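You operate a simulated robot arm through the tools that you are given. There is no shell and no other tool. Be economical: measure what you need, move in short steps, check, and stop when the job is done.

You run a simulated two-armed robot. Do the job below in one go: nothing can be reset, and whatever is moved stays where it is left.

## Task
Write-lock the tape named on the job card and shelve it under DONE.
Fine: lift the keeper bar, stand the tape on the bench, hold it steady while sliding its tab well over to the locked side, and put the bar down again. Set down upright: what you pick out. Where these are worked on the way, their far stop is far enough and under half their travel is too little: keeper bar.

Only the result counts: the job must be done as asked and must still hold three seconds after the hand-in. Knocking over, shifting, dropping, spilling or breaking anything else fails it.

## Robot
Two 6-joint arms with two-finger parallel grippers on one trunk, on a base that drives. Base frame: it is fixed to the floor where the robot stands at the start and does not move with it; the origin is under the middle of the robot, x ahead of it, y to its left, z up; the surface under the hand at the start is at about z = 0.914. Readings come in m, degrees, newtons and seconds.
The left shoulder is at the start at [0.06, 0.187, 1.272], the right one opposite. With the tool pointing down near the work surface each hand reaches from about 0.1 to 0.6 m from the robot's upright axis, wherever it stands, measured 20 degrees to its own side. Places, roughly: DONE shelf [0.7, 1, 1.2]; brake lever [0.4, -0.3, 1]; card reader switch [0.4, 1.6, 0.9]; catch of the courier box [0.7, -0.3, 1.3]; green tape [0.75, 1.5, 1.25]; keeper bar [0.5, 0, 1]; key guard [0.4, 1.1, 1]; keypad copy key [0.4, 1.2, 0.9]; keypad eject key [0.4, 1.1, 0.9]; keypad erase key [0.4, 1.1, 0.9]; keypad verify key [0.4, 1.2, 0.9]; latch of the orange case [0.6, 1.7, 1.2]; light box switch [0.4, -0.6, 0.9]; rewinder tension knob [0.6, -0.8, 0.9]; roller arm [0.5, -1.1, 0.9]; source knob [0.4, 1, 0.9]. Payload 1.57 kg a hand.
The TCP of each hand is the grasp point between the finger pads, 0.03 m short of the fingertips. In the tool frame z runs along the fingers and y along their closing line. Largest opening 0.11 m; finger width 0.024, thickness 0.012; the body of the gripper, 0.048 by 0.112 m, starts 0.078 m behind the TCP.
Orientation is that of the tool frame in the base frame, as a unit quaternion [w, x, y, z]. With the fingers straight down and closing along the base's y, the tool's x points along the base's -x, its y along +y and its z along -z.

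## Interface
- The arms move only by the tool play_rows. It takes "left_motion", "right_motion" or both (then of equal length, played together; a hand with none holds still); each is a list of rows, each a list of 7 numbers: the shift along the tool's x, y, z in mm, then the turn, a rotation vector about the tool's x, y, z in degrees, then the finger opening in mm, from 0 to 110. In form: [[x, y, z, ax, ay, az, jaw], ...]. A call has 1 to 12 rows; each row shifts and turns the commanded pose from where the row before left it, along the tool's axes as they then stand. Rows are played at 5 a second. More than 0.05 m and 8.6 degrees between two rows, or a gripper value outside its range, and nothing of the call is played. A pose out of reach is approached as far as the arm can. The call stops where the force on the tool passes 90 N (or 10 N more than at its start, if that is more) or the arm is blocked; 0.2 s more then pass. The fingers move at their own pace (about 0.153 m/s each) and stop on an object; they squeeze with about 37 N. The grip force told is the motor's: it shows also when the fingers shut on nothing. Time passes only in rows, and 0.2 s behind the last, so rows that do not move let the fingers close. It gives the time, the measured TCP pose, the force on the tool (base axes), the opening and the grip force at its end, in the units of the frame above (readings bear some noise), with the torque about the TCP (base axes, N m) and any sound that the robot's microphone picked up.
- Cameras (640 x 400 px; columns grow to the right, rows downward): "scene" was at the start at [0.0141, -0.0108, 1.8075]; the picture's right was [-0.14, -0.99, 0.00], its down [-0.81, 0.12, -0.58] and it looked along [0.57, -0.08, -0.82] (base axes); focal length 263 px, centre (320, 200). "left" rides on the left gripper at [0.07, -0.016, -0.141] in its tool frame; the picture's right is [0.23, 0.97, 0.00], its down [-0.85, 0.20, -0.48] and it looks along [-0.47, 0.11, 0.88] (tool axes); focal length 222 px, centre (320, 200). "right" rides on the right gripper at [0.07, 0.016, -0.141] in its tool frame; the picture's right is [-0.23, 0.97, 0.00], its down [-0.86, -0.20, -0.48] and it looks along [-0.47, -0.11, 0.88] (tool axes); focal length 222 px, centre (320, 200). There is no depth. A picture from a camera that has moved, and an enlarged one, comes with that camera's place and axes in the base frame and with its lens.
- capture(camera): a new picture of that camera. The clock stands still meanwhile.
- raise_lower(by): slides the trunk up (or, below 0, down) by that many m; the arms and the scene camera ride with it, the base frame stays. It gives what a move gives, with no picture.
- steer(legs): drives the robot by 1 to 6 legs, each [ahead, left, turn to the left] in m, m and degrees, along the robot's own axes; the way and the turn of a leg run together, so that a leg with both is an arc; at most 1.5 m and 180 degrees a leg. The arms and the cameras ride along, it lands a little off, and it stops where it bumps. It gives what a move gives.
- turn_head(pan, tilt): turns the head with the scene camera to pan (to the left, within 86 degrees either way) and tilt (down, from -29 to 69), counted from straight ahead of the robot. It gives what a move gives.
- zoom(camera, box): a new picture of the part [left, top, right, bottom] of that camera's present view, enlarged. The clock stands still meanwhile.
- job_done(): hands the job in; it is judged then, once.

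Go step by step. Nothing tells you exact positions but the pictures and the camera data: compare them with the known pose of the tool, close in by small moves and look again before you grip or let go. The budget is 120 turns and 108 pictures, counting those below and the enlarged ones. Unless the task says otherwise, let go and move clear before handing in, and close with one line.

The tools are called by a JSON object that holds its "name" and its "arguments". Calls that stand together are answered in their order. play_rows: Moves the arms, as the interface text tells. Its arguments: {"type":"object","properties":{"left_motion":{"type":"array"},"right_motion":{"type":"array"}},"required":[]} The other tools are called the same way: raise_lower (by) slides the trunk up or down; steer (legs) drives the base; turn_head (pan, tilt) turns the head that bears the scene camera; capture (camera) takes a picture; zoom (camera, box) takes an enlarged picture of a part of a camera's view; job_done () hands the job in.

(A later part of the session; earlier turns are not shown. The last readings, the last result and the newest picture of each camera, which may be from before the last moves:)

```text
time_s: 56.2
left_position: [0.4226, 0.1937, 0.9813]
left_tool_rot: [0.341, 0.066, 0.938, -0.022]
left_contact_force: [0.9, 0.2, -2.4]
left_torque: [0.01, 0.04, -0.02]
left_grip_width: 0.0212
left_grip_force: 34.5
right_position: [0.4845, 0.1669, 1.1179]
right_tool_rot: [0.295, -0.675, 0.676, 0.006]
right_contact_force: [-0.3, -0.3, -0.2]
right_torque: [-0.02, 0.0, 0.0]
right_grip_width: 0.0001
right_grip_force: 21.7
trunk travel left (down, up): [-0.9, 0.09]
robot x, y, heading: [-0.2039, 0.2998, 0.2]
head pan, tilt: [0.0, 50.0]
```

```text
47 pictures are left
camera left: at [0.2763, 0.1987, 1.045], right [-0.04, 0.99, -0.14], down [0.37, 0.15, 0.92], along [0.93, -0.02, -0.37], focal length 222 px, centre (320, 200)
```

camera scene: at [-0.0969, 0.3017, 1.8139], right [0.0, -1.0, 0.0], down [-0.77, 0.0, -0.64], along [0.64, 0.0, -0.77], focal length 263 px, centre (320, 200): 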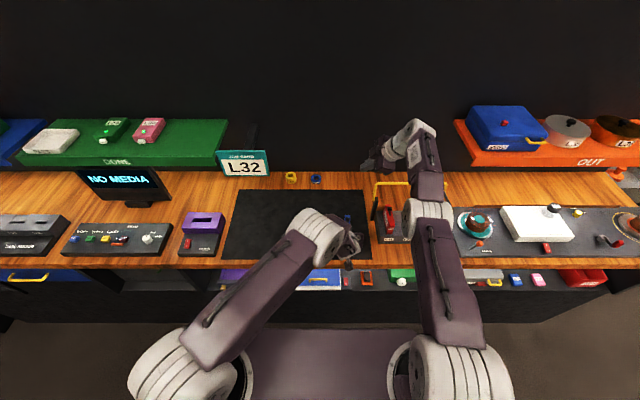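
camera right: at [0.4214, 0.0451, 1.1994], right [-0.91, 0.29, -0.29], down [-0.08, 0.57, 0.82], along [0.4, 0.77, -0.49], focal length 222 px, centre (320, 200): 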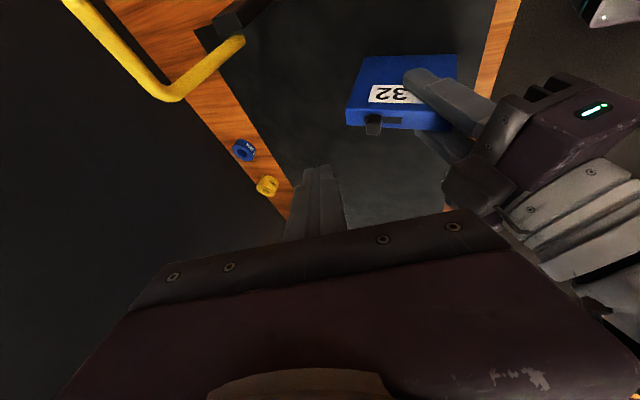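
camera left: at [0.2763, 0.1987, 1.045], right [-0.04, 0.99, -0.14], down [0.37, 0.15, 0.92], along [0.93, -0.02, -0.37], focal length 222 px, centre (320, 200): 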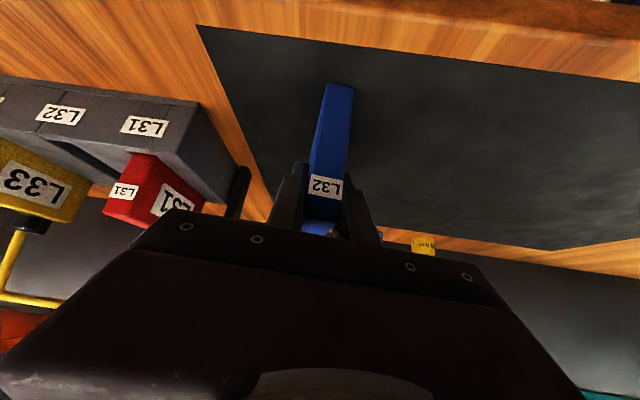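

{"name": "play_rows", "arguments": {"left_motion": [[2.3, 0, 2, 0, 0, 0, 15], [1.5, 0, 1.3, 0, 0, 0, 15], [0, 0, 0, 0, 0, 0, 15]], "right_motion": [[4.3, 11.4, 25.2, 0, 0, 0, 0], [4.3, 11.4, 25.2, 0, 0, 0, 0], [0, 0, 0, 0, 0, 0, 0]]}}

{"name": "zoom", "arguments": {"camera": "right", "box": [240, 60, 480, 240]}}

```text
time_s: 57.0
left_position: [0.4211, 0.1938, 0.9781]
left_tool_rot: [0.343, 0.066, 0.937, -0.023]
left_contact_force: [2.1, 1.8, 9.7]
left_torque: [0.08, 0.25, -0.06]
left_grip_width: 0.0212
left_grip_force: 34.5
right_position: [0.4815, 0.1783, 1.066]
right_tool_rot: [0.296, -0.675, 0.676, 0.004]
right_contact_force: [0.1, -0.4, 0.3]
right_torque: [0.01, 0.02, 0.02]
right_grip_width: 0.0
right_grip_force: 21.2
trunk travel left (down, up): [-0.9, 0.09]
robot x, y, heading: [-0.2041, 0.3008, 0.1]
head pan, tilt: [0.0, 50.0]
```

```text
2.22 times, centred on (360, 150) of right
camera zoom: at [0.4168, 0.0585, 1.1479], right [-0.91, 0.29, -0.29], down [-0.08, 0.57, 0.82], along [0.41, 0.77, -0.49], focal length 494 px, centre (231, 311)
```

zoom: 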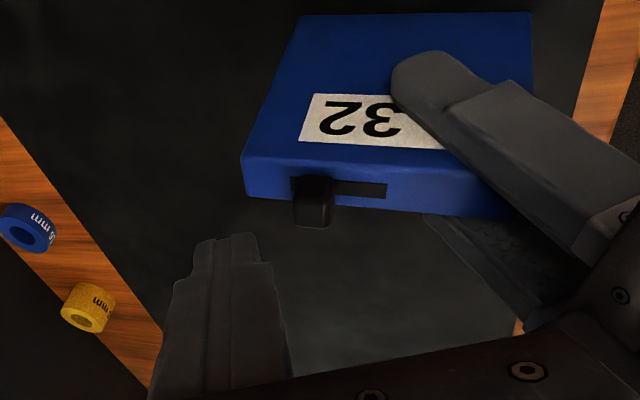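

{"name": "play_rows", "arguments": {"right_motion": [[2.8, 3, 10.5, 0, 0, 0, 0], [2.8, 3, 10.5, 0, 0, 0, 0], [0, 0, 0, 0, 0, 0, 0]]}}

{"name": "zoom", "arguments": {"camera": "right", "box": [240, 60, 480, 240]}}

```text
time_s: 57.9
left_position: [0.4223, 0.1922, 0.9791]
left_tool_rot: [0.343, 0.066, 0.937, -0.023]
left_contact_force: [7.0, 1.0, 16.1]
left_torque: [0.09, 0.05, -0.03]
left_grip_width: 0.0212
left_grip_force: 34.5
right_position: [0.4762, 0.1817, 1.0442]
right_tool_rot: [0.296, -0.675, 0.676, 0.005]
right_contact_force: [0.0, 0.0, 0.3]
right_torque: [0.0, -0.03, 0.0]
right_grip_width: 0.0
right_grip_force: 21.6
right hand out of reach, approached as far as the arm can: row 1
trunk travel left (down, up): [-0.9, 0.09]
robot x, y, heading: [-0.2026, 0.3013, -0.1]
head pan, tilt: [0.0, 50.0]
```

```text
2.22 times, centred on (360, 150) of right
camera zoom: at [0.412, 0.061, 1.1265], right [-0.91, 0.29, -0.29], down [-0.08, 0.57, 0.82], along [0.41, 0.77, -0.49], focal length 494 px, centre (231, 311)
```

zoom: 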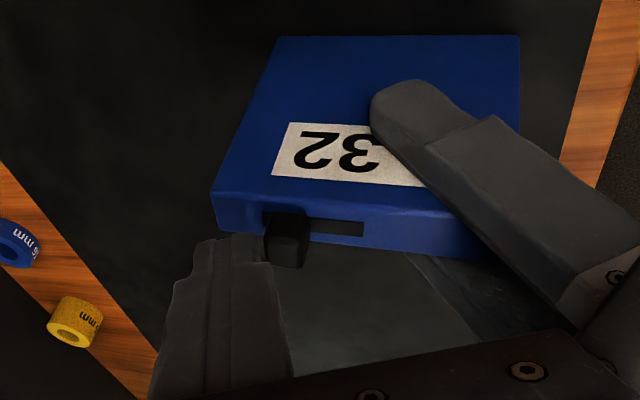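

The fingertip sits just behind the tab at overlap height. Pushing the tab toward the front in small steps.

{"name": "play_rows", "arguments": {"right_motion": [[-0.85, 3.7, -1.35, 0, 0, 0, 0], [-0.85, 3.7, -1.35, 0, 0, 0, 0], [-0.85, 3.7, -1.35, 0, 0, 0, 0]]}}

{"name": "zoom", "arguments": {"camera": "right", "box": [240, 60, 480, 240]}}

```text
time_s: 58.6
left_position: [0.422, 0.1936, 0.9789]
left_tool_rot: [0.343, 0.067, 0.937, -0.024]
left_contact_force: [9.9, -0.7, 21.7]
left_torque: [0.05, -0.07, -0.07]
left_grip_width: 0.0212
left_grip_force: 34.5
right_position: [0.4749, 0.1854, 1.0439]
right_tool_rot: [-0.3, 0.676, -0.673, -0.008]
right_contact_force: [-0.1, -0.5, 0.7]
right_torque: [0.02, -0.01, 0.03]
right_grip_width: 0.0
right_grip_force: 21.0
right hand out of reach, approached as far as the arm can: row 3
trunk travel left (down, up): [-0.9, 0.09]
robot x, y, heading: [-0.2047, 0.2999, 0.1]
head pan, tilt: [0.0, 50.0]
```

```text
2.22 times, centred on (360, 150) of right
camera zoom: at [0.4117, 0.0642, 1.1242], right [-0.91, 0.29, -0.29], down [-0.09, 0.56, 0.83], along [0.4, 0.78, -0.48], focal length 494 px, centre (231, 311)
```

zoom: 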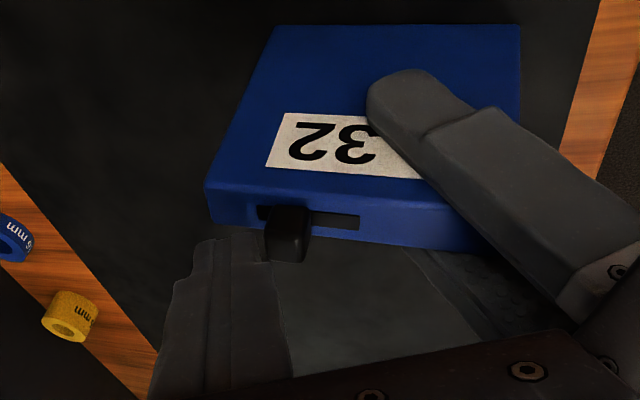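

The right arm is limited by its wrist here; lowering the trunk should relax it. I raise the right hand, then the left with the tape, then lower the trunk by the same amount.

{"name": "play_rows", "arguments": {"right_motion": [[-14, -13, -27.4, 0, 0, 0, 0], [-14, -13, -27.4, 0, 0, 0, 0], [-14, -13, -27.4, 0, 0, 0, 0], [-14, -13, -27.4, 0, 0, 0, 0], [0, 0, 0, 0, 0, 0, 0]]}}

{"name": "play_rows", "arguments": {"left_motion": [[-25, 0, -21.6, 0, 0, 0, 15], [-25, 0, -21.6, 0, 0, 0, 15], [-25, 0, -21.6, 0, 0, 0, 15], [0, 0, 0, 0, 0, 0, 15]]}}

{"name": "raise_lower", "arguments": {"by": -0.09}}

{"name": "capture", "arguments": {"camera": "right"}}

```text
time_s: 59.9
left_position: [0.4211, 0.1928, 0.9796]
left_tool_rot: [0.342, 0.067, 0.937, -0.023]
left_contact_force: [8.4, -0.9, 21.5]
left_torque: [0.03, 0.07, -0.02]
left_grip_width: 0.0211
left_grip_force: 34.5
right_position: [0.4655, 0.1843, 1.1779]
right_tool_rot: [0.295, -0.675, 0.676, 0.005]
right_contact_force: [0.6, -0.4, 0.6]
right_torque: [0.0, 0.01, 0.01]
right_grip_width: 0.0
right_grip_force: 20.9
trunk travel left (down, up): [-0.9, 0.09]
robot x, y, heading: [-0.2051, 0.2979, 0.1]
head pan, tilt: [0.0, 50.0]
```

```text
time_s: 60.9
left_position: [0.4374, 0.1912, 1.0736]
left_tool_rot: [0.34, 0.067, 0.938, -0.023]
left_contact_force: [0.3, 0.2, -1.9]
left_torque: [-0.01, 0.07, 0.0]
left_grip_width: 0.0213
left_grip_force: 35.0
right_position: [0.4672, 0.1839, 1.1751]
right_tool_rot: [0.295, -0.675, 0.676, 0.005]
right_contact_force: [0.6, -0.5, 0.4]
right_torque: [-0.03, 0.0, -0.02]
right_grip_width: 0.0
right_grip_force: 21.3
trunk travel left (down, up): [-0.9, 0.09]
robot x, y, heading: [-0.2048, 0.3033, 0.3]
head pan, tilt: [0.0, 50.0]
```

```text
time_s: 62.1
left_position: [0.4361, 0.1908, 0.986]
left_tool_rot: [0.34, 0.066, 0.938, -0.023]
left_contact_force: [0.4, -0.6, -1.1]
left_torque: [0.02, 0.05, 0.0]
left_grip_width: 0.0212
left_grip_force: 34.7
right_position: [0.468, 0.1842, 1.0859]
right_tool_rot: [0.296, -0.675, 0.676, 0.005]
right_contact_force: [0.6, 0.3, 0.0]
right_torque: [0.01, 0.0, 0.0]
right_grip_width: 0.0002
right_grip_force: 21.8
trunk travel left (down, up): [-0.81, 0.18]
robot x, y, heading: [-0.2007, 0.2995, 0.2]
head pan, tilt: [0.0, 50.0]
```

```text
43 pictures are left
camera right: at [0.4039, 0.064, 1.1685], right [-0.91, 0.29, -0.29], down [-0.08, 0.57, 0.82], along [0.4, 0.77, -0.49], focal length 222 px, centre (320, 200)
```

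right: 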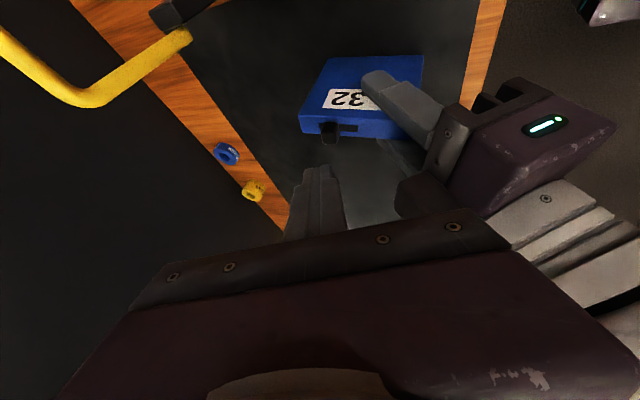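

{"name": "play_rows", "arguments": {"left_motion": [[3, 0, 2.6, 0, 0, 0, 15], [3, 0, 2.6, 0, 0, 0, 15], [1, 0, 0.8, 0, 0, 0, 15]], "right_motion": [[12.3, -16.8, 26.3, 0, 0, 0, 0], [0, 0, 0, 0, 0, 0, 0], [0, 0, 0, 0, 0, 0, 0]]}}

{"name": "zoom", "arguments": {"camera": "right", "box": [240, 60, 480, 240]}}

```text
time_s: 62.9
left_position: [0.4356, 0.1919, 0.9795]
left_tool_rot: [0.343, 0.067, 0.937, -0.024]
left_contact_force: [3.6, 0.1, 13.8]
left_torque: [0.09, 0.2, -0.03]
left_grip_width: 0.0215
left_grip_force: 34.8
right_position: [0.4911, 0.1842, 1.069]
right_tool_rot: [0.298, -0.674, 0.676, 0.005]
right_contact_force: [0.1, -0.6, -0.6]
right_torque: [-0.01, 0.01, 0.02]
right_grip_width: 0.0001
right_grip_force: 20.9
trunk travel left (down, up): [-0.81, 0.18]
robot x, y, heading: [-0.2045, 0.3034, 0.3]
head pan, tilt: [0.0, 50.0]
```

```text
2.22 times, centred on (360, 150) of right
camera zoom: at [0.4271, 0.0636, 1.1512], right [-0.91, 0.29, -0.29], down [-0.08, 0.56, 0.82], along [0.41, 0.77, -0.49], focal length 494 px, centre (231, 311)
```

zoom: 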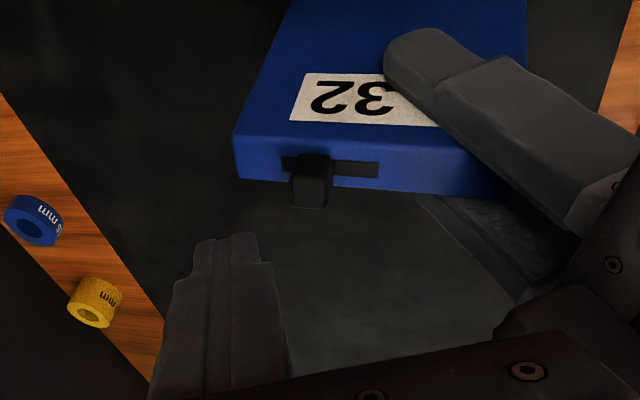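

{"name": "play_rows", "arguments": {"right_motion": [[7, 3.9, 9.9, 0, 0, 0, 0], [7, 3.9, 9.9, 0, 0, 0, 0], [0, 0, 0, 0, 0, 0, 0]]}}

{"name": "zoom", "arguments": {"camera": "right", "box": [240, 60, 480, 240]}}

```text
time_s: 63.7
left_position: [0.4361, 0.1926, 0.979]
left_tool_rot: [0.343, 0.067, 0.937, -0.025]
left_contact_force: [10.9, -1.0, 22.4]
left_torque: [0.04, -0.07, -0.01]
left_grip_width: 0.0213
left_grip_force: 34.1
right_position: [0.49, 0.179, 1.0414]
right_tool_rot: [0.296, -0.675, 0.676, 0.004]
right_contact_force: [0.3, -0.4, -0.2]
right_torque: [0.02, 0.0, 0.03]
right_grip_width: 0.0003
right_grip_force: 20.9
right hand out of reach, approached as far as the arm can: row 1
trunk travel left (down, up): [-0.81, 0.18]
robot x, y, heading: [-0.201, 0.3023, 0.1]
head pan, tilt: [0.0, 50.0]
```

```text
2.22 times, centred on (360, 150) of right
camera zoom: at [0.4256, 0.0582, 1.124], right [-0.91, 0.29, -0.29], down [-0.08, 0.57, 0.82], along [0.41, 0.77, -0.49], focal length 494 px, centre (231, 311)
```

zoom: 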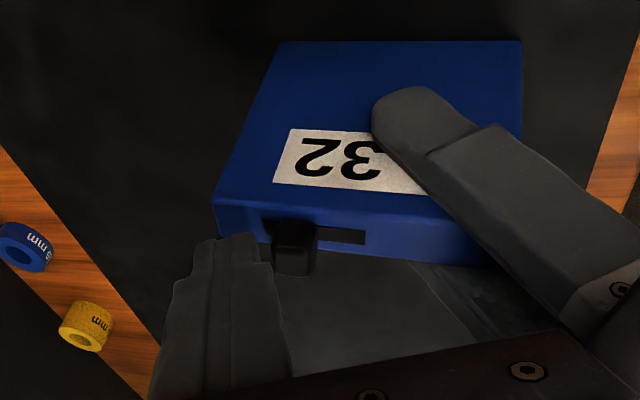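

{"name": "play_rows", "arguments": {"right_motion": [[0, 0, 0, -3.5, 3.5, 0, 0], [0, 0, 0, -3.5, 3.5, 0, 0], [0, 0, 0, 0, 0, 0, 0]]}}

{"name": "play_rows", "arguments": {"right_motion": [[-0.7, 3.8, -1, 0, 0, 0, 0], [-0.7, 3.8, -1, 0, 0, 0, 0], [-0.7, 3.8, -1, 0, 0, 0, 0]]}}

{"name": "zoom", "arguments": {"camera": "right", "box": [240, 60, 480, 240]}}

```text
time_s: 64.5
left_position: [0.4309, 0.192, 0.9762]
left_tool_rot: [0.341, 0.066, 0.938, -0.023]
left_contact_force: [-4.8, -3.1, 16.9]
left_torque: [0.01, 0.6, -0.08]
left_grip_width: 0.0205
left_grip_force: 33.8
right_position: [0.4634, 0.1738, 1.042]
right_tool_rot: [0.214, -0.69, 0.691, 0.004]
right_contact_force: [8.1, 0.4, 8.5]
right_torque: [0.24, 0.14, 0.02]
right_grip_width: 0.0
right_grip_force: 21.2
right hand out of reach, approached as far as the arm can: row 1, 2
trunk travel left (down, up): [-0.81, 0.18]
robot x, y, heading: [-0.2038, 0.2999, -0.0]
head pan, tilt: [0.0, 50.0]
```

```text
time_s: 65.3
left_position: [0.4312, 0.1932, 0.9759]
left_tool_rot: [0.341, 0.066, 0.937, -0.022]
left_contact_force: [-19.2, 1.2, 6.7]
left_torque: [-0.24, 0.28, 0.06]
left_grip_width: 0.0214
left_grip_force: 34.7
right_position: [0.4593, 0.1739, 1.0429]
right_tool_rot: [-0.213, 0.691, -0.691, -0.004]
right_contact_force: [14.2, -3.7, 5.7]
right_torque: [0.04, -0.14, -0.27]
right_grip_width: 0.0
right_grip_force: 21.3
right hand out of reach, approached as far as the arm can: row 2, 3
trunk travel left (down, up): [-0.81, 0.18]
robot x, y, heading: [-0.2017, 0.2994, 0.2]
head pan, tilt: [0.0, 50.0]
```

```text
2.22 times, centred on (360, 150) of right
camera zoom: at [0.4083, 0.0648, 1.1461], right [-0.94, 0.26, -0.21], down [0.01, 0.66, 0.75], along [0.34, 0.7, -0.63], focal length 494 px, centre (231, 311)
```

zoom: 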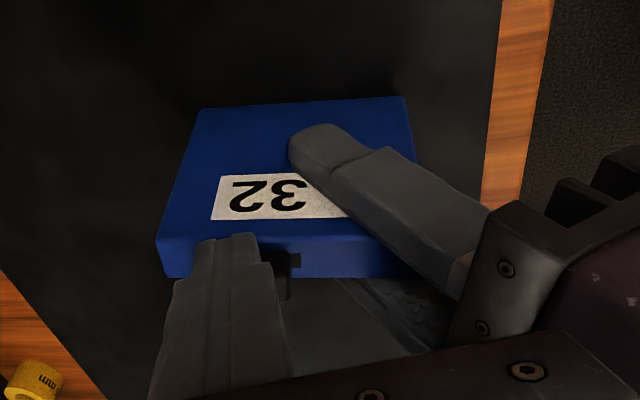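

The tab has moved most of the way; a bit more to its stop.

{"name": "play_rows", "arguments": {"right_motion": [[-0.7, 3.8, -1, 0, 0, 0, 0], [-0.7, 3.8, -1, 0, 0, 0, 0], [0, 0, 0, 0, 0, 0, 0]]}}

{"name": "zoom", "arguments": {"camera": "right", "box": [240, 60, 480, 240]}}

```text
time_s: 66.1
left_position: [0.4324, 0.1923, 0.9747]
left_tool_rot: [0.341, 0.066, 0.938, -0.022]
left_contact_force: [-20.8, 4.4, -4.5]
left_torque: [-0.06, 0.04, 0.1]
left_grip_width: 0.0212
left_grip_force: 34.4
right_position: [0.462, 0.1755, 1.0422]
right_tool_rot: [-0.212, 0.691, -0.691, -0.004]
right_contact_force: [14.7, -3.3, 9.6]
right_torque: [-0.05, -0.1, -0.31]
right_grip_width: 0.0
right_grip_force: 21.0
right hand out of reach, approached as far as the arm can: row 1, 2
trunk travel left (down, up): [-0.81, 0.18]
robot x, y, heading: [-0.2003, 0.3007, 0.3]
head pan, tilt: [0.0, 50.0]
```

```text
2.22 times, centred on (360, 150) of right
camera zoom: at [0.4095, 0.0652, 1.1456], right [-0.94, 0.26, -0.21], down [0.01, 0.66, 0.75], along [0.34, 0.7, -0.63], focal length 494 px, centre (231, 311)
```

zoom: 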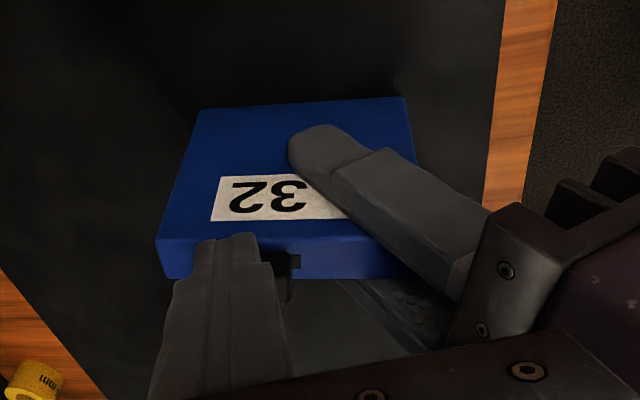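

{"name": "play_rows", "arguments": {"right_motion": [[0, 0, 0, -3.5, 3.5, 0, 0], [-0.6, 3.9, -0.8, 0, 0, 0, 0], [0, 0, 0, 0, 0, 0, 0]]}}

{"name": "zoom", "arguments": {"camera": "right", "box": [240, 60, 480, 240]}}

```text
time_s: 66.9
left_position: [0.4319, 0.1916, 0.9763]
left_tool_rot: [0.342, 0.067, 0.937, -0.023]
left_contact_force: [-25.6, 1.4, -5.2]
left_torque: [0.11, -1.25, 0.22]
left_grip_width: 0.0213
left_grip_force: 34.2
right_position: [0.4502, 0.1731, 1.0438]
right_tool_rot: [0.173, -0.696, 0.697, 0.0]
right_contact_force: [25.9, -3.3, 25.9]
right_torque: [-0.06, -0.04, -0.78]
right_grip_width: 0.0
right_grip_force: 21.0
right hand out of reach, approached as far as the arm can: row 1
trunk travel left (down, up): [-0.81, 0.18]
robot x, y, heading: [-0.2021, 0.3013, -0.2]
head pan, tilt: [0.0, 50.0]
```

```text
2.22 times, centred on (360, 150) of right
camera zoom: at [0.4035, 0.0704, 1.1567], right [-0.95, 0.25, -0.18], down [0.05, 0.71, 0.71], along [0.3, 0.66, -0.69], focal length 494 px, centre (231, 311)
```

zoom: 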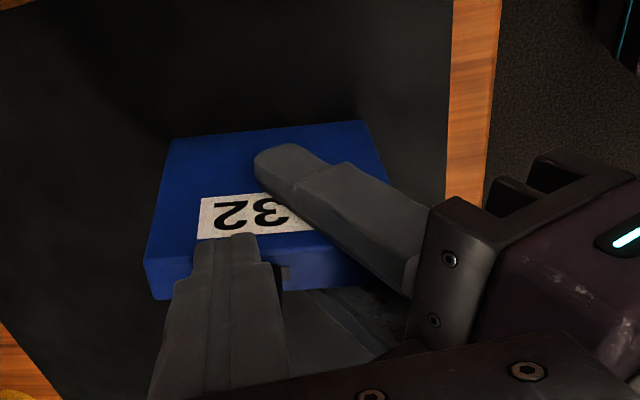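

Tab seems at the end of the slot (force rose). I back the right hand off and inspect.

{"name": "play_rows", "arguments": {"right_motion": [[0, -6, -3, 0, 0, 0, 0], [-4, -8, -20, 0, 0, 0, 0], [-8, -8, -30, 0, 0, 0, 0], [20, -8, -30, 0, 0, 0, 0], [0, 0, 0, 0, 0, 0, 0]]}}

{"name": "capture", "arguments": {"camera": "right"}}

{"name": "zoom", "arguments": {"camera": "scene", "box": [280, 170, 420, 270]}}

```text
time_s: 68.1
left_position: [0.4367, 0.1922, 0.9787]
left_tool_rot: [0.344, 0.067, 0.936, -0.025]
left_contact_force: [10.5, -1.8, 17.2]
left_torque: [-0.06, -0.41, -0.03]
left_grip_width: 0.0211
left_grip_force: 34.4
right_position: [0.4474, 0.1442, 1.1231]
right_tool_rot: [-0.17, 0.697, -0.696, -0.005]
right_contact_force: [0.0, -0.2, 0.5]
right_torque: [0.02, 0.0, 0.0]
right_grip_width: 0.0
right_grip_force: 21.5
right hand out of reach, approached as far as the arm can: row 3, 4
trunk travel left (down, up): [-0.81, 0.18]
robot x, y, heading: [-0.2037, 0.3015, -0.1]
head pan, tilt: [0.0, 50.0]
```

```text
37 pictures are left
camera right: at [0.4021, 0.0411, 1.2363], right [-0.95, 0.25, -0.17], down [0.06, 0.71, 0.71], along [0.29, 0.66, -0.69], focal length 222 px, centre (320, 200)
```

right: 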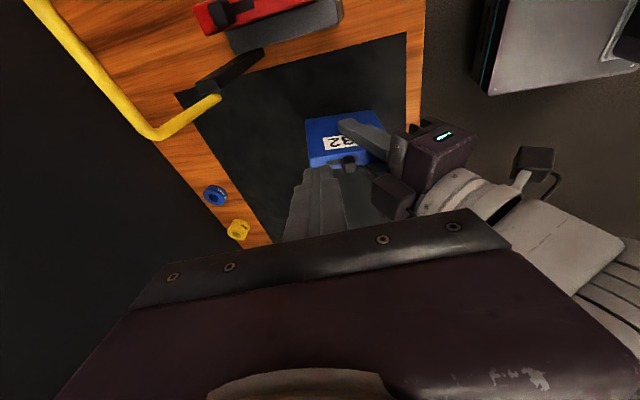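

```text
4.00 times, centred on (350, 220) of scene
camera zoom: at [-0.1846, 0.3005, 1.7241], right [0.0, -1.0, 0.0], down [-0.77, 0.0, -0.64], along [0.64, 0.0, -0.77], focal length 1050 px, centre (200, 120)
```

zoom: 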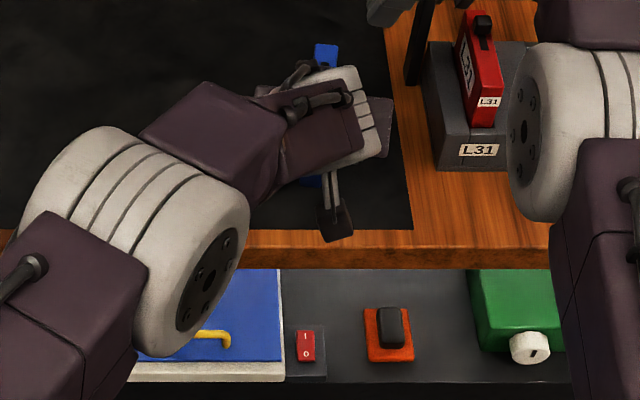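

{"name": "play_rows", "arguments": {"right_motion": [[40, 0, -15, 0, 0, 0, 0], [40, 0, 0, 0, 0, 0, 0], [0, 0, 0, 0, 0, 0, 0]]}}

{"name": "zoom", "arguments": {"camera": "right", "box": [250, 80, 450, 205]}}

```text
time_s: 68.9
left_position: [0.4349, 0.1921, 0.9784]
left_tool_rot: [0.344, 0.067, 0.936, -0.026]
left_contact_force: [12.3, -0.9, 24.4]
left_torque: [0.05, -0.49, -0.03]
left_grip_width: 0.0212
left_grip_force: 34.4
right_position: [0.436, 0.063, 1.1168]
right_tool_rot: [0.17, -0.697, 0.697, 0.005]
right_contact_force: [0.3, 0.1, -0.3]
right_torque: [-0.01, 0.02, 0.01]
right_grip_width: 0.0
right_grip_force: 21.4
right hand out of reach, approached as far as the arm can: row 2
trunk travel left (down, up): [-0.81, 0.18]
robot x, y, heading: [-0.2058, 0.2995, 0.0]
head pan, tilt: [0.0, 50.0]
```

```text
3.20 times, centred on (350, 142) of right
camera zoom: at [0.3896, -0.0392, 1.2292], right [-0.95, 0.25, -0.17], down [0.06, 0.71, 0.7], along [0.29, 0.66, -0.69], focal length 711 px, centre (224, 384)
```

zoom: 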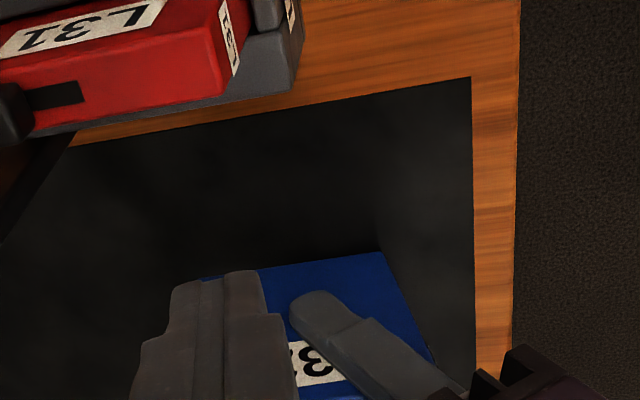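

{"name": "play_rows", "arguments": {"right_motion": [[-18, -32, -10, 0, 0, 0, 0], [-18, -32, -10, 0, 0, 0, 0], [0, 0, 0, 0, 0, 0, 0]]}}

{"name": "zoom", "arguments": {"camera": "right", "box": [290, 80, 490, 205]}}

```text
time_s: 69.7
left_position: [0.4351, 0.1922, 0.9787]
left_tool_rot: [0.343, 0.066, 0.937, -0.024]
left_contact_force: [9.6, 0.4, 25.2]
left_torque: [0.04, -0.31, -0.06]
left_grip_width: 0.021
left_grip_force: 34.5
right_position: [0.4389, 0.0903, 1.1447]
right_tool_rot: [0.171, -0.696, 0.697, 0.005]
right_contact_force: [-0.1, -0.2, 0.2]
right_torque: [-0.05, 0.0, 0.01]
right_grip_width: 0.0
right_grip_force: 21.1
right hand out of reach, approached as far as the arm can: row 1, 2
trunk travel left (down, up): [-0.81, 0.18]
robot x, y, heading: [-0.2047, 0.2992, 0.2]
head pan, tilt: [0.0, 50.0]
```

```text
3.20 times, centred on (390, 142) of right
camera zoom: at [0.3916, -0.0122, 1.2582], right [-0.95, 0.25, -0.17], down [0.06, 0.71, 0.71], along [0.3, 0.66, -0.69], focal length 711 px, centre (96, 384)
```

zoom: 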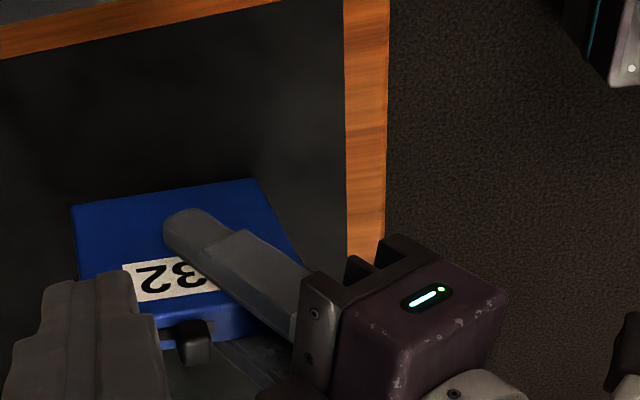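

The tab now sits at the front end of its slot, with empty slot behind it. I lift the tape, raise the trunk and drive left to the DONE shelf.

{"name": "play_rows", "arguments": {"left_motion": [[-15.2, 0, -13, 0, 0, 0, 15], [-22, 0, -19, 0, 0, 0, 15], [-22, 0, -19, 0, 0, 0, 15], [0, 0, 0, 0, 0, 0, 15]]}}

{"name": "raise_lower", "arguments": {"by": 0.17}}

{"name": "steer", "arguments": {"legs": [[-0.1, 0, 0], [0, 0.45, 0]]}}

{"name": "turn_head", "arguments": {"pan": 15, "tilt": 40}}

{"name": "capture", "arguments": {"camera": "scene"}}

```text
time_s: 70.7
left_position: [0.4473, 0.1905, 1.0526]
left_tool_rot: [0.34, 0.067, 0.938, -0.023]
left_contact_force: [-0.2, 0.5, -1.9]
left_torque: [0.01, 0.02, -0.01]
left_grip_width: 0.0212
left_grip_force: 34.7
right_position: [0.439, 0.0893, 1.1428]
right_tool_rot: [-0.171, 0.697, -0.697, -0.005]
right_contact_force: [-0.6, 0.1, -0.1]
right_torque: [-0.03, 0.02, 0.01]
right_grip_width: 0.0
right_grip_force: 21.3
trunk travel left (down, up): [-0.81, 0.18]
robot x, y, heading: [-0.206, 0.3006, 0.2]
head pan, tilt: [0.0, 50.0]
```

```text
time_s: 72.6
left_position: [0.4478, 0.1902, 1.2234]
left_tool_rot: [0.34, 0.067, 0.938, -0.022]
left_contact_force: [0.6, 0.9, -1.4]
left_torque: [0.01, 0.04, 0.0]
left_grip_width: 0.0214
left_grip_force: 34.6
right_position: [0.4401, 0.0895, 1.3135]
right_tool_rot: [-0.17, 0.697, -0.697, -0.005]
right_contact_force: [-0.6, -0.1, 0.4]
right_torque: [-0.02, 0.02, -0.01]
right_grip_width: 0.0001
right_grip_force: 21.2
trunk travel left (down, up): [-0.98, 0.01]
robot x, y, heading: [-0.2042, 0.2985, 0.0]
head pan, tilt: [0.0, 50.0]
```

```text
time_s: 76.0
left_position: [0.3437, 0.6293, 1.223]
left_tool_rot: [0.341, 0.066, 0.937, -0.022]
left_contact_force: [0.5, 0.4, -2.0]
left_torque: [0.0, 0.03, 0.03]
left_grip_width: 0.0213
left_grip_force: 34.4
right_position: [0.3357, 0.5289, 1.3129]
right_tool_rot: [-0.17, 0.698, -0.696, -0.006]
right_contact_force: [0.2, -0.5, -1.1]
right_torque: [0.02, -0.01, 0.02]
right_grip_width: 0.0001
right_grip_force: 21.1
trunk travel left (down, up): [-0.98, 0.01]
robot x, y, heading: [-0.3093, 0.7393, 0.3]
head pan, tilt: [0.0, 50.0]
```

```text
time_s: 76.8
left_position: [0.3435, 0.6311, 1.2237]
left_tool_rot: [0.34, 0.066, 0.938, -0.022]
left_contact_force: [0.4, -0.6, -1.5]
left_torque: [-0.01, 0.03, 0.0]
left_grip_width: 0.0214
left_grip_force: 34.6
right_position: [0.337, 0.5308, 1.3138]
right_tool_rot: [-0.169, 0.698, -0.696, -0.005]
right_contact_force: [-1.3, 0.1, 0.3]
right_torque: [-0.01, 0.0, -0.01]
right_grip_width: 0.0
right_grip_force: 21.0
trunk travel left (down, up): [-0.98, 0.01]
robot x, y, heading: [-0.3093, 0.7419, 0.1]
head pan, tilt: [15.0, 40.0]
```

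```text
33 pictures are left
camera scene: at [-0.2827, 0.7614, 1.908], right [0.26, -0.97, 0.0], down [-0.62, -0.17, -0.77], along [0.74, 0.2, -0.64], focal length 263 px, centre (320, 200)
```

scene: 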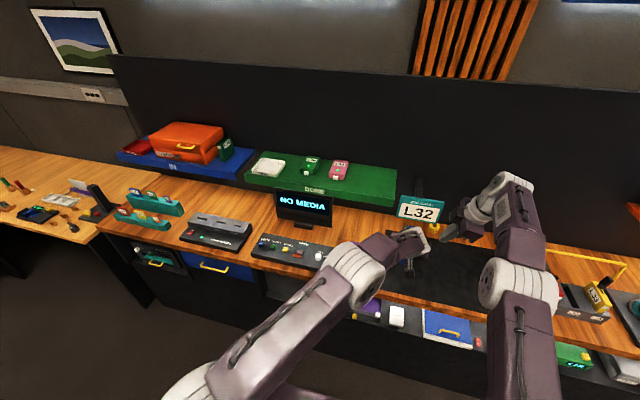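

Shelf free spot is right of the pink tape, about y 0.79, x 0.7–0.8. I lift the tape more, tuck the right hand aside and view the shelf with the left camera.

{"name": "play_rows", "arguments": {"left_motion": [[-25.4, 0, -21.6, 0, 0, 0, 15], [-25.4, 0, -21.6, 0, 0, 0, 15], [-25.4, 0, -21.6, 0, 0, 0, 15], [0, 0, 0, 0, 0, 0, 15]], "right_motion": [[45, 5, -10, 0, 0, 0, 0], [45, 5, -10, 0, 0, 0, 0], [45, 5, -10, 0, 0, 0, 0], [45, 5, -10, 0, 0, 0, 0]]}}

{"name": "steer", "arguments": {"legs": [[0.1, 0.03, 0]]}}

{"name": "capture", "arguments": {"camera": "left"}}

{"name": "capture", "arguments": {"camera": "scene"}}

```text
time_s: 77.8
left_position: [0.3594, 0.6285, 1.3201]
left_tool_rot: [0.341, 0.066, 0.937, -0.023]
left_contact_force: [0.3, 0.4, -1.7]
left_torque: [-0.02, 0.03, 0.02]
left_grip_width: 0.0214
left_grip_force: 34.5
right_position: [0.2766, 0.3563, 1.2968]
right_tool_rot: [-0.17, 0.698, -0.696, -0.006]
right_contact_force: [-0.5, -1.1, 0.8]
right_torque: [0.02, -0.02, 0.0]
right_grip_width: 0.0
right_grip_force: 21.6
right hand out of reach, approached as far as the arm can: row 2, 3, 4
trunk travel left (down, up): [-0.98, 0.01]
robot x, y, heading: [-0.3088, 0.7396, 0.2]
head pan, tilt: [15.0, 40.0]
```

```text
time_s: 79.0
left_position: [0.4529, 0.6596, 1.3246]
left_tool_rot: [0.344, 0.066, 0.936, -0.022]
left_contact_force: [-0.1, 0.2, -1.3]
left_torque: [0.04, -0.02, 0.01]
left_grip_width: 0.0212
left_grip_force: 34.4
right_position: [0.3689, 0.3859, 1.299]
right_tool_rot: [-0.172, 0.698, -0.695, -0.004]
right_contact_force: [-0.5, 0.1, -0.5]
right_torque: [0.02, -0.03, -0.02]
right_grip_width: 0.0
right_grip_force: 20.6
trunk travel left (down, up): [-0.98, 0.01]
robot x, y, heading: [-0.2079, 0.7681, 0.1]
head pan, tilt: [15.0, 40.0]
```

```text
32 pictures are left
camera left: at [0.306, 0.663, 1.388], right [-0.04, 0.99, -0.14], down [0.37, 0.15, 0.92], along [0.93, -0.02, -0.37], focal length 222 px, centre (320, 200)
```

left: 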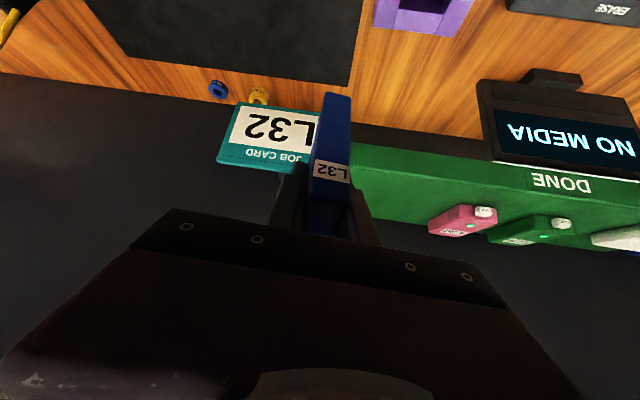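

```text
31 pictures are left
camera scene: at [-0.1939, 0.7891, 1.9082], right [0.26, -0.96, 0.0], down [-0.62, -0.17, -0.77], along [0.74, 0.2, -0.64], focal length 263 px, centre (320, 200)
```

scene: 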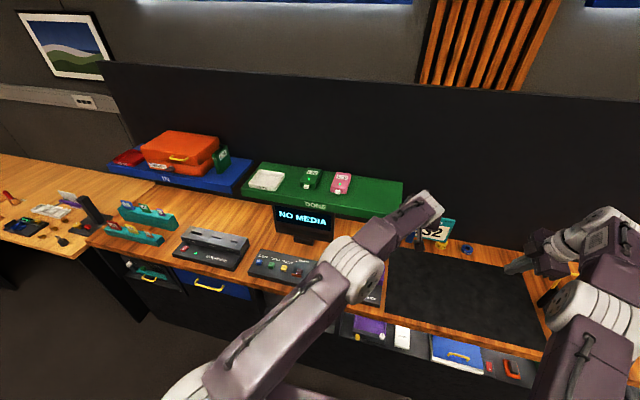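

{"name": "play_rows", "arguments": {"right_motion": [[20, -8, -35, 0, 0, 0, 0], [20, -8, -35, 0, 0, 0, 0]]}}

{"name": "steer", "arguments": {"legs": [[0, 0.12, 0], [0.18, 0, 0]]}}

{"name": "capture", "arguments": {"camera": "left"}}

{"name": "capture", "arguments": {"camera": "scene"}}

```text
time_s: 79.6
left_position: [0.4519, 0.6574, 1.323]
left_tool_rot: [0.342, 0.066, 0.937, -0.022]
left_contact_force: [-1.0, 0.8, -1.8]
left_torque: [0.0, 0.04, 0.02]
left_grip_width: 0.0213
left_grip_force: 34.1
right_position: [0.3337, 0.3409, 1.3524]
right_tool_rot: [-0.172, 0.697, -0.696, -0.004]
right_contact_force: [-0.5, -0.2, -0.1]
right_torque: [0.01, -0.05, -0.03]
right_grip_width: 0.0
right_grip_force: 21.0
right hand out of reach, approached as far as the arm can: row 1, 2
trunk travel left (down, up): [-0.98, 0.01]
robot x, y, heading: [-0.209, 0.7732, 0.1]
head pan, tilt: [15.0, 40.0]
```

```text
time_s: 81.9
left_position: [0.635, 0.7768, 1.3233]
left_tool_rot: [0.341, 0.067, 0.937, -0.023]
left_contact_force: [-0.2, 0.7, -1.4]
left_torque: [-0.04, 0.03, 0.01]
left_grip_width: 0.0214
left_grip_force: 33.8
right_position: [0.5163, 0.4608, 1.3525]
right_tool_rot: [0.171, -0.697, 0.697, 0.004]
right_contact_force: [-0.1, 0.8, 0.1]
right_torque: [0.0, -0.04, -0.02]
right_grip_width: 0.0
right_grip_force: 21.4
trunk travel left (down, up): [-0.98, 0.01]
robot x, y, heading: [-0.0277, 0.887, 0.1]
head pan, tilt: [15.0, 40.0]
```

```text
30 pictures are left
camera left: at [0.4899, 0.7825, 1.3869], right [-0.04, 0.99, -0.14], down [0.37, 0.15, 0.92], along [0.93, -0.02, -0.37], focal length 222 px, centre (320, 200)
```

left: 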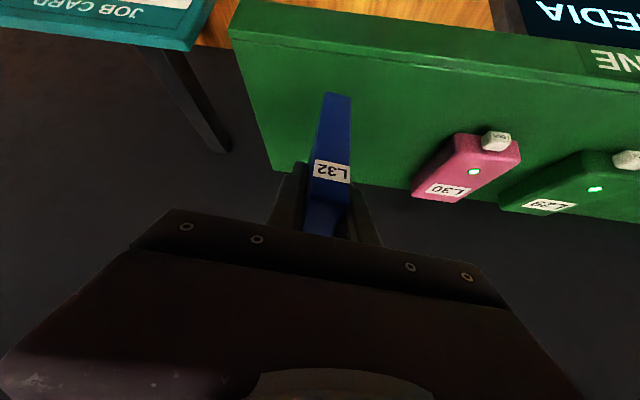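

```text
29 pictures are left
camera scene: at [-0.0084, 0.9105, 1.9081], right [0.26, -0.97, 0.0], down [-0.62, -0.17, -0.77], along [0.74, 0.2, -0.64], focal length 263 px, centre (320, 200)
```

scene: 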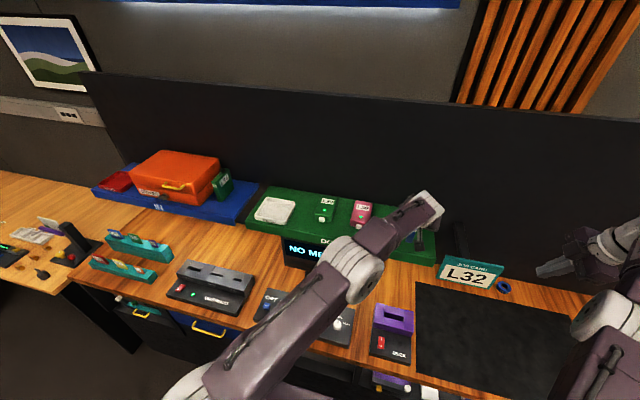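

Tape hovers over the free part of the shelf. I extend it forward 10 cm, then lower.

{"name": "play_rows", "arguments": {"left_motion": [[-21.6, 5, 25.4, 0, 0, 0, 15], [-21.6, 5, 25.4, 0, 0, 0, 15], [-21.6, 5, 25.4, 0, 0, 0, 15], [0, 0, 0, 0, 0, 0, 15]]}}

{"name": "play_rows", "arguments": {"left_motion": [[12, 0, 10.3, 0, 0, 0, 15], [12, 0, 10.3, 0, 0, 0, 15], [0, 0, 0, 0, 0, 0, 15]]}}

{"name": "capture", "arguments": {"camera": "left"}}

```text
time_s: 82.9
left_position: [0.6537, 0.7836, 1.3106]
left_tool_rot: [0.341, 0.066, 0.938, -0.023]
left_contact_force: [1.4, -0.4, -2.3]
left_torque: [-0.03, 0.05, 0.04]
left_grip_width: 0.0215
left_grip_force: 34.3
left hand out of reach, approached as far as the arm can: row 1, 2, 3
right_position: [0.5216, 0.4611, 1.3507]
right_tool_rot: [-0.169, 0.697, -0.697, -0.006]
right_contact_force: [-0.1, 0.6, -0.9]
right_torque: [0.0, 0.0, -0.03]
right_grip_width: 0.0002
right_grip_force: 21.7
trunk travel left (down, up): [-0.98, 0.01]
robot x, y, heading: [-0.0291, 0.8873, 0.3]
head pan, tilt: [15.0, 40.0]
```

```text
time_s: 83.7
left_position: [0.6475, 0.7847, 1.28]
left_tool_rot: [0.34, 0.067, 0.938, -0.024]
left_contact_force: [-0.3, 0.7, -2.3]
left_torque: [0.0, 0.04, -0.03]
left_grip_width: 0.0216
left_grip_force: 34.5
right_position: [0.5214, 0.4613, 1.3501]
right_tool_rot: [0.171, -0.697, 0.697, 0.005]
right_contact_force: [0.3, 1.0, -0.3]
right_torque: [-0.02, -0.03, -0.01]
right_grip_width: 0.0001
right_grip_force: 21.7
trunk travel left (down, up): [-0.98, 0.01]
robot x, y, heading: [-0.0287, 0.8872, 0.0]
head pan, tilt: [15.0, 40.0]
```

```text
28 pictures are left
camera left: at [0.5015, 0.7895, 1.3457], right [-0.04, 0.99, -0.14], down [0.37, 0.15, 0.92], along [0.93, -0.02, -0.37], focal length 222 px, centre (320, 200)
```

left: 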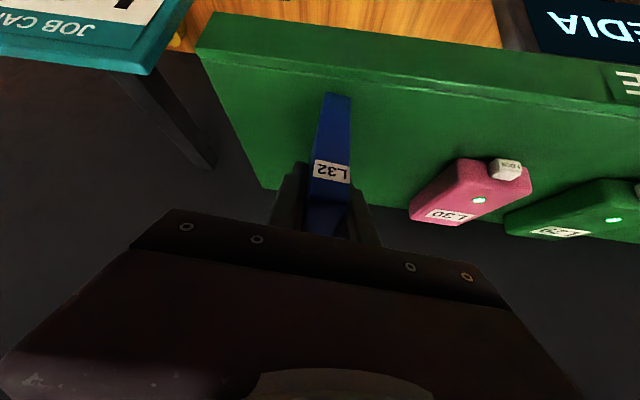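

{"name": "steer", "arguments": {"legs": [[0.06, 0, 0]]}}

```text
time_s: 84.7
left_position: [0.6954, 0.7851, 1.2864]
left_tool_rot: [0.344, 0.067, 0.936, -0.022]
left_contact_force: [-1.8, -0.2, -1.0]
left_torque: [0.0, -0.02, -0.01]
left_grip_width: 0.021
left_grip_force: 34.4
right_position: [0.5696, 0.4604, 1.3562]
right_tool_rot: [-0.173, 0.698, -0.695, -0.002]
right_contact_force: [-1.6, 0.2, 0.6]
right_torque: [0.0, -0.07, -0.04]
right_grip_width: 0.0
right_grip_force: 21.2
trunk travel left (down, up): [-0.98, 0.01]
robot x, y, heading: [0.0325, 0.8901, 0.3]
head pan, tilt: [15.0, 40.0]
```

{"name": "play_rows", "arguments": {"left_motion": [[3, 0, 2.6, 0, 0, 0, 15], [3, 0, 2.6, 0, 0, 0, 15], [0, 0, 0, 0, 0, 0, 15]]}}

{"name": "play_rows", "arguments": {"left_motion": [[2.3, 0, 2, 0, 0, 0, 15], [0, 0, 0, 0, 0, 0, 15]]}}

{"name": "play_rows", "arguments": {"left_motion": [[2.3, 0, 2, 0, 0, 0, 15], [0, 0, 0, 0, 0, 0, 15]]}}

```text
time_s: 85.5
left_position: [0.7006, 0.7854, 1.2785]
left_tool_rot: [0.343, 0.067, 0.937, -0.024]
left_contact_force: [-3.9, -0.2, 19.3]
left_torque: [0.01, 0.7, 0.06]
left_grip_width: 0.0212
left_grip_force: 34.6
right_position: [0.5747, 0.4619, 1.3541]
right_tool_rot: [-0.17, 0.697, -0.696, -0.003]
right_contact_force: [-0.1, 0.5, -0.6]
right_torque: [0.01, -0.04, 0.0]
right_grip_width: 0.0
right_grip_force: 21.0
trunk travel left (down, up): [-0.98, 0.01]
robot x, y, heading: [0.0337, 0.8858, 0.1]
head pan, tilt: [15.0, 40.0]
```

```text
time_s: 86.1
left_position: [0.7002, 0.7856, 1.2761]
left_tool_rot: [0.346, 0.066, 0.936, -0.025]
left_contact_force: [0.1, -0.7, 34.3]
left_torque: [0.02, 0.67, 0.02]
left_grip_width: 0.0212
left_grip_force: 34.7
right_position: [0.5744, 0.4624, 1.3544]
right_tool_rot: [-0.172, 0.697, -0.696, -0.003]
right_contact_force: [0.2, -0.6, 0.3]
right_torque: [0.03, 0.0, 0.0]
right_grip_width: 0.0
right_grip_force: 20.8
trunk travel left (down, up): [-0.98, 0.01]
robot x, y, heading: [0.0302, 0.8883, 0.1]
head pan, tilt: [15.0, 40.0]
```

```text
time_s: 86.7
left_position: [0.7015, 0.7867, 1.2732]
left_tool_rot: [0.345, 0.065, 0.936, -0.024]
left_contact_force: [3.2, 0.5, 31.7]
left_torque: [0.09, 0.47, -0.01]
left_grip_width: 0.0211
left_grip_force: 34.4
right_position: [0.5758, 0.4625, 1.3544]
right_tool_rot: [-0.171, 0.697, -0.696, -0.004]
right_contact_force: [-0.2, -1.1, 0.5]
right_torque: [-0.02, 0.03, 0.0]
right_grip_width: 0.0
right_grip_force: 21.4
trunk travel left (down, up): [-0.98, 0.01]
robot x, y, heading: [0.0267, 0.8898, 0.2]
head pan, tilt: [15.0, 40.0]
```

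Tape is on the shelf. I ease the pressure and check before letting go.

{"name": "play_rows", "arguments": {"left_motion": [[-2.5, 0, -2.1, 0, 0, 0, 15], [0, 0, 0, 0, 0, 0, 15]]}}

{"name": "turn_head", "arguments": {"pan": -15, "tilt": 40}}

{"name": "zoom", "arguments": {"camera": "scene", "box": [240, 120, 440, 245]}}

{"name": "capture", "arguments": {"camera": "left"}}

```text
time_s: 87.3
left_position: [0.6997, 0.7859, 1.2742]
left_tool_rot: [0.341, 0.065, 0.938, -0.023]
left_contact_force: [2.3, -1.1, 22.8]
left_torque: [-0.07, 0.37, 0.04]
left_grip_width: 0.0213
left_grip_force: 34.4
right_position: [0.5763, 0.4633, 1.3529]
right_tool_rot: [-0.171, 0.698, -0.696, -0.005]
right_contact_force: [0.3, 0.1, 0.5]
right_torque: [-0.01, 0.01, 0.0]
right_grip_width: 0.0
right_grip_force: 21.2
trunk travel left (down, up): [-0.98, 0.01]
robot x, y, heading: [0.0321, 0.8929, 0.1]
head pan, tilt: [15.0, 40.0]
```

```text
time_s: 88.3
left_position: [0.701, 0.7853, 1.2739]
left_tool_rot: [0.341, 0.066, 0.937, -0.022]
left_contact_force: [1.3, -0.9, 23.2]
left_torque: [-0.1, 0.37, 0.03]
left_grip_width: 0.0213
left_grip_force: 34.7
right_position: [0.5763, 0.4623, 1.3527]
right_tool_rot: [-0.171, 0.697, -0.696, -0.004]
right_contact_force: [0.2, 0.4, 1.1]
right_torque: [0.0, 0.01, 0.0]
right_grip_width: 0.0003
right_grip_force: 21.4
trunk travel left (down, up): [-0.98, 0.01]
robot x, y, heading: [0.0296, 0.8888, 0.3]
head pan, tilt: [-15.0, 40.0]
```

```text
3.20 times, centred on (340, 182) of scene
camera zoom: at [0.052, 0.8673, 1.9081], right [-0.25, -0.97, 0.0], down [-0.62, 0.16, -0.77], along [0.74, -0.2, -0.64], focal length 840 px, centre (256, 256)
```

zoom: 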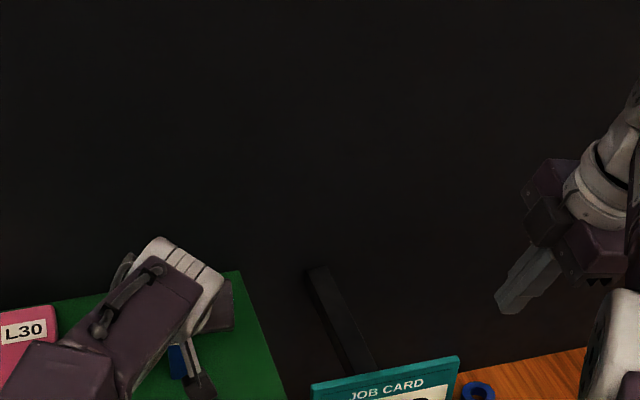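

```text
26 pictures are left
camera left: at [0.5545, 0.7906, 1.3369], right [-0.04, 0.99, -0.14], down [0.37, 0.15, 0.92], along [0.93, -0.02, -0.37], focal length 222 px, centre (320, 200)
```

left: 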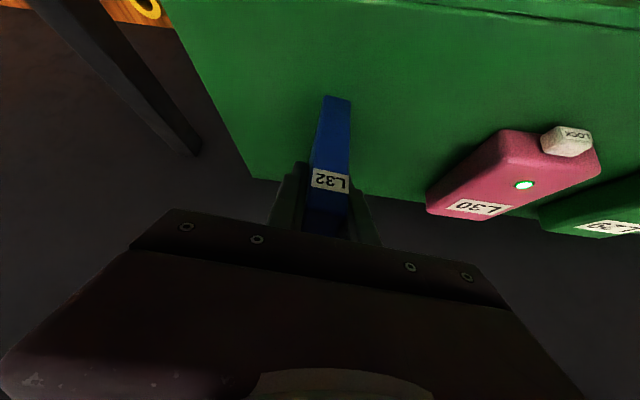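

{"name": "play_rows", "arguments": {"left_motion": [[-2, 0, -1.7, 0, 0, 0, 15], [0, 0, 0, 0, 0, 0, 19], [0, 0, 0, 0, 0, 0, 23], [0, 0, 0, 0, 0, 0, 30], [0, 0, 0, 0, 0, 0, 44], [0, 0, 0, 0, 0, 0, 44]]}}

{"name": "capture", "arguments": {"camera": "left"}}

```text
time_s: 89.7
left_position: [0.7058, 0.785, 1.2731]
left_tool_rot: [0.34, 0.066, 0.938, -0.021]
left_contact_force: [0.7, 0.1, -0.7]
left_torque: [0.02, 0.05, -0.01]
left_grip_width: 0.0441
left_grip_force: 0.1
right_position: [0.58, 0.4619, 1.3515]
right_tool_rot: [-0.17, 0.697, -0.696, -0.006]
right_contact_force: [-0.6, -0.3, 0.7]
right_torque: [0.05, 0.0, 0.01]
right_grip_width: 0.0001
right_grip_force: 20.8
trunk travel left (down, up): [-0.98, 0.01]
robot x, y, heading: [0.0329, 0.8869, 0.0]
head pan, tilt: [-15.0, 40.0]
```

```text
25 pictures are left
camera left: at [0.5594, 0.7905, 1.3375], right [-0.04, 0.99, -0.14], down [0.38, 0.15, 0.92], along [0.93, -0.02, -0.38], focal length 222 px, centre (320, 200)
```

left: 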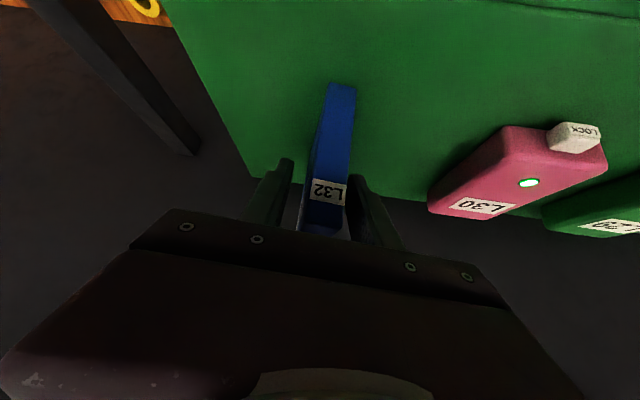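

Tape stands on its own. Withdrawing the left hand straight back and inspecting the tab.

{"name": "play_rows", "arguments": {"left_motion": [[0, 0, -20, 0, 0, 0, 44], [0, 0, -30, 0, 0, 0, 44], [0, 0, -40, 0, 0, 0, 44], [0, 0, -40, 0, 0, 0, 44]]}}

{"name": "steer", "arguments": {"legs": [[-0.2, 0, 0]]}}

{"name": "turn_head", "arguments": {"pan": 0, "tilt": 40}}

{"name": "capture", "arguments": {"camera": "scene"}}

{"name": "capture", "arguments": {"camera": "left"}}

```text
time_s: 90.7
left_position: [0.6188, 0.7954, 1.3718]
left_tool_rot: [0.341, 0.067, 0.938, -0.023]
left_contact_force: [-0.2, 0.3, 0.4]
left_torque: [0.0, -0.03, -0.01]
left_grip_width: 0.044
left_grip_force: 0.0
right_position: [0.5771, 0.4622, 1.3514]
right_tool_rot: [-0.17, 0.698, -0.696, -0.005]
right_contact_force: [-0.1, -0.2, 0.2]
right_torque: [-0.02, -0.01, 0.01]
right_grip_width: 0.0
right_grip_force: 21.1
trunk travel left (down, up): [-0.98, 0.01]
robot x, y, heading: [0.0345, 0.8882, 0.2]
head pan, tilt: [-15.0, 40.0]
```

```text
time_s: 92.3
left_position: [0.425, 0.7951, 1.3667]
left_tool_rot: [0.338, 0.066, 0.938, -0.023]
left_contact_force: [0.4, 0.0, -0.7]
left_torque: [-0.01, 0.01, 0.0]
left_grip_width: 0.0438
left_grip_force: 0.1
right_position: [0.3843, 0.4596, 1.3488]
right_tool_rot: [-0.168, 0.698, -0.696, -0.007]
right_contact_force: [0.1, -0.1, 0.5]
right_torque: [0.01, 0.06, 0.01]
right_grip_width: 0.0
right_grip_force: 21.6
trunk travel left (down, up): [-0.98, 0.01]
robot x, y, heading: [-0.1696, 0.889, -0.1]
head pan, tilt: [-15.0, 40.0]
```

```text
time_s: 93.0
left_position: [0.422, 0.7942, 1.3698]
left_tool_rot: [0.34, 0.065, 0.938, -0.022]
left_contact_force: [0.4, 0.1, -0.4]
left_torque: [-0.04, -0.03, 0.01]
left_grip_width: 0.0439
left_grip_force: 0.1
right_position: [0.3799, 0.4611, 1.3522]
right_tool_rot: [-0.171, 0.697, -0.696, -0.005]
right_contact_force: [-0.1, -0.4, 0.0]
right_torque: [-0.02, 0.05, 0.03]
right_grip_width: 0.0
right_grip_force: 21.6
trunk travel left (down, up): [-0.98, 0.01]
robot x, y, heading: [-0.1689, 0.8874, 0.1]
head pan, tilt: [0.0, 40.0]
```

```text
24 pictures are left
camera scene: at [-0.1408, 0.8879, 1.908], right [0.0, -1.0, 0.0], down [-0.64, 0.0, -0.77], along [0.77, 0.0, -0.64], focal length 263 px, centre (320, 200)
```

scene: 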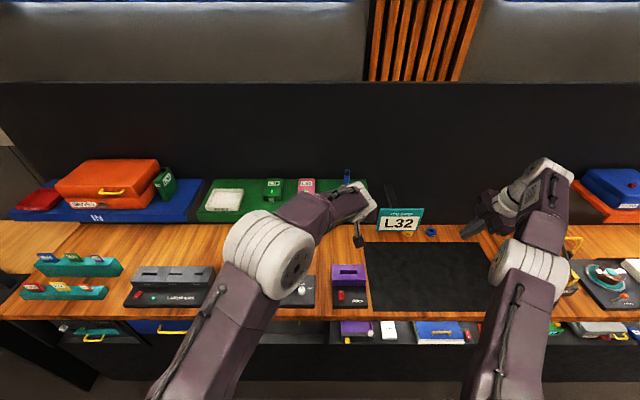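

```text
23 pictures are left
camera left: at [0.276, 0.7997, 1.4347], right [-0.04, 0.99, -0.14], down [0.38, 0.15, 0.92], along [0.93, -0.02, -0.38], focal length 222 px, centre (320, 200)
```

left: 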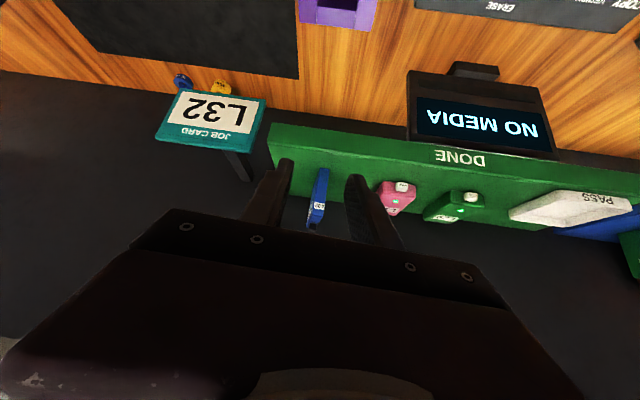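

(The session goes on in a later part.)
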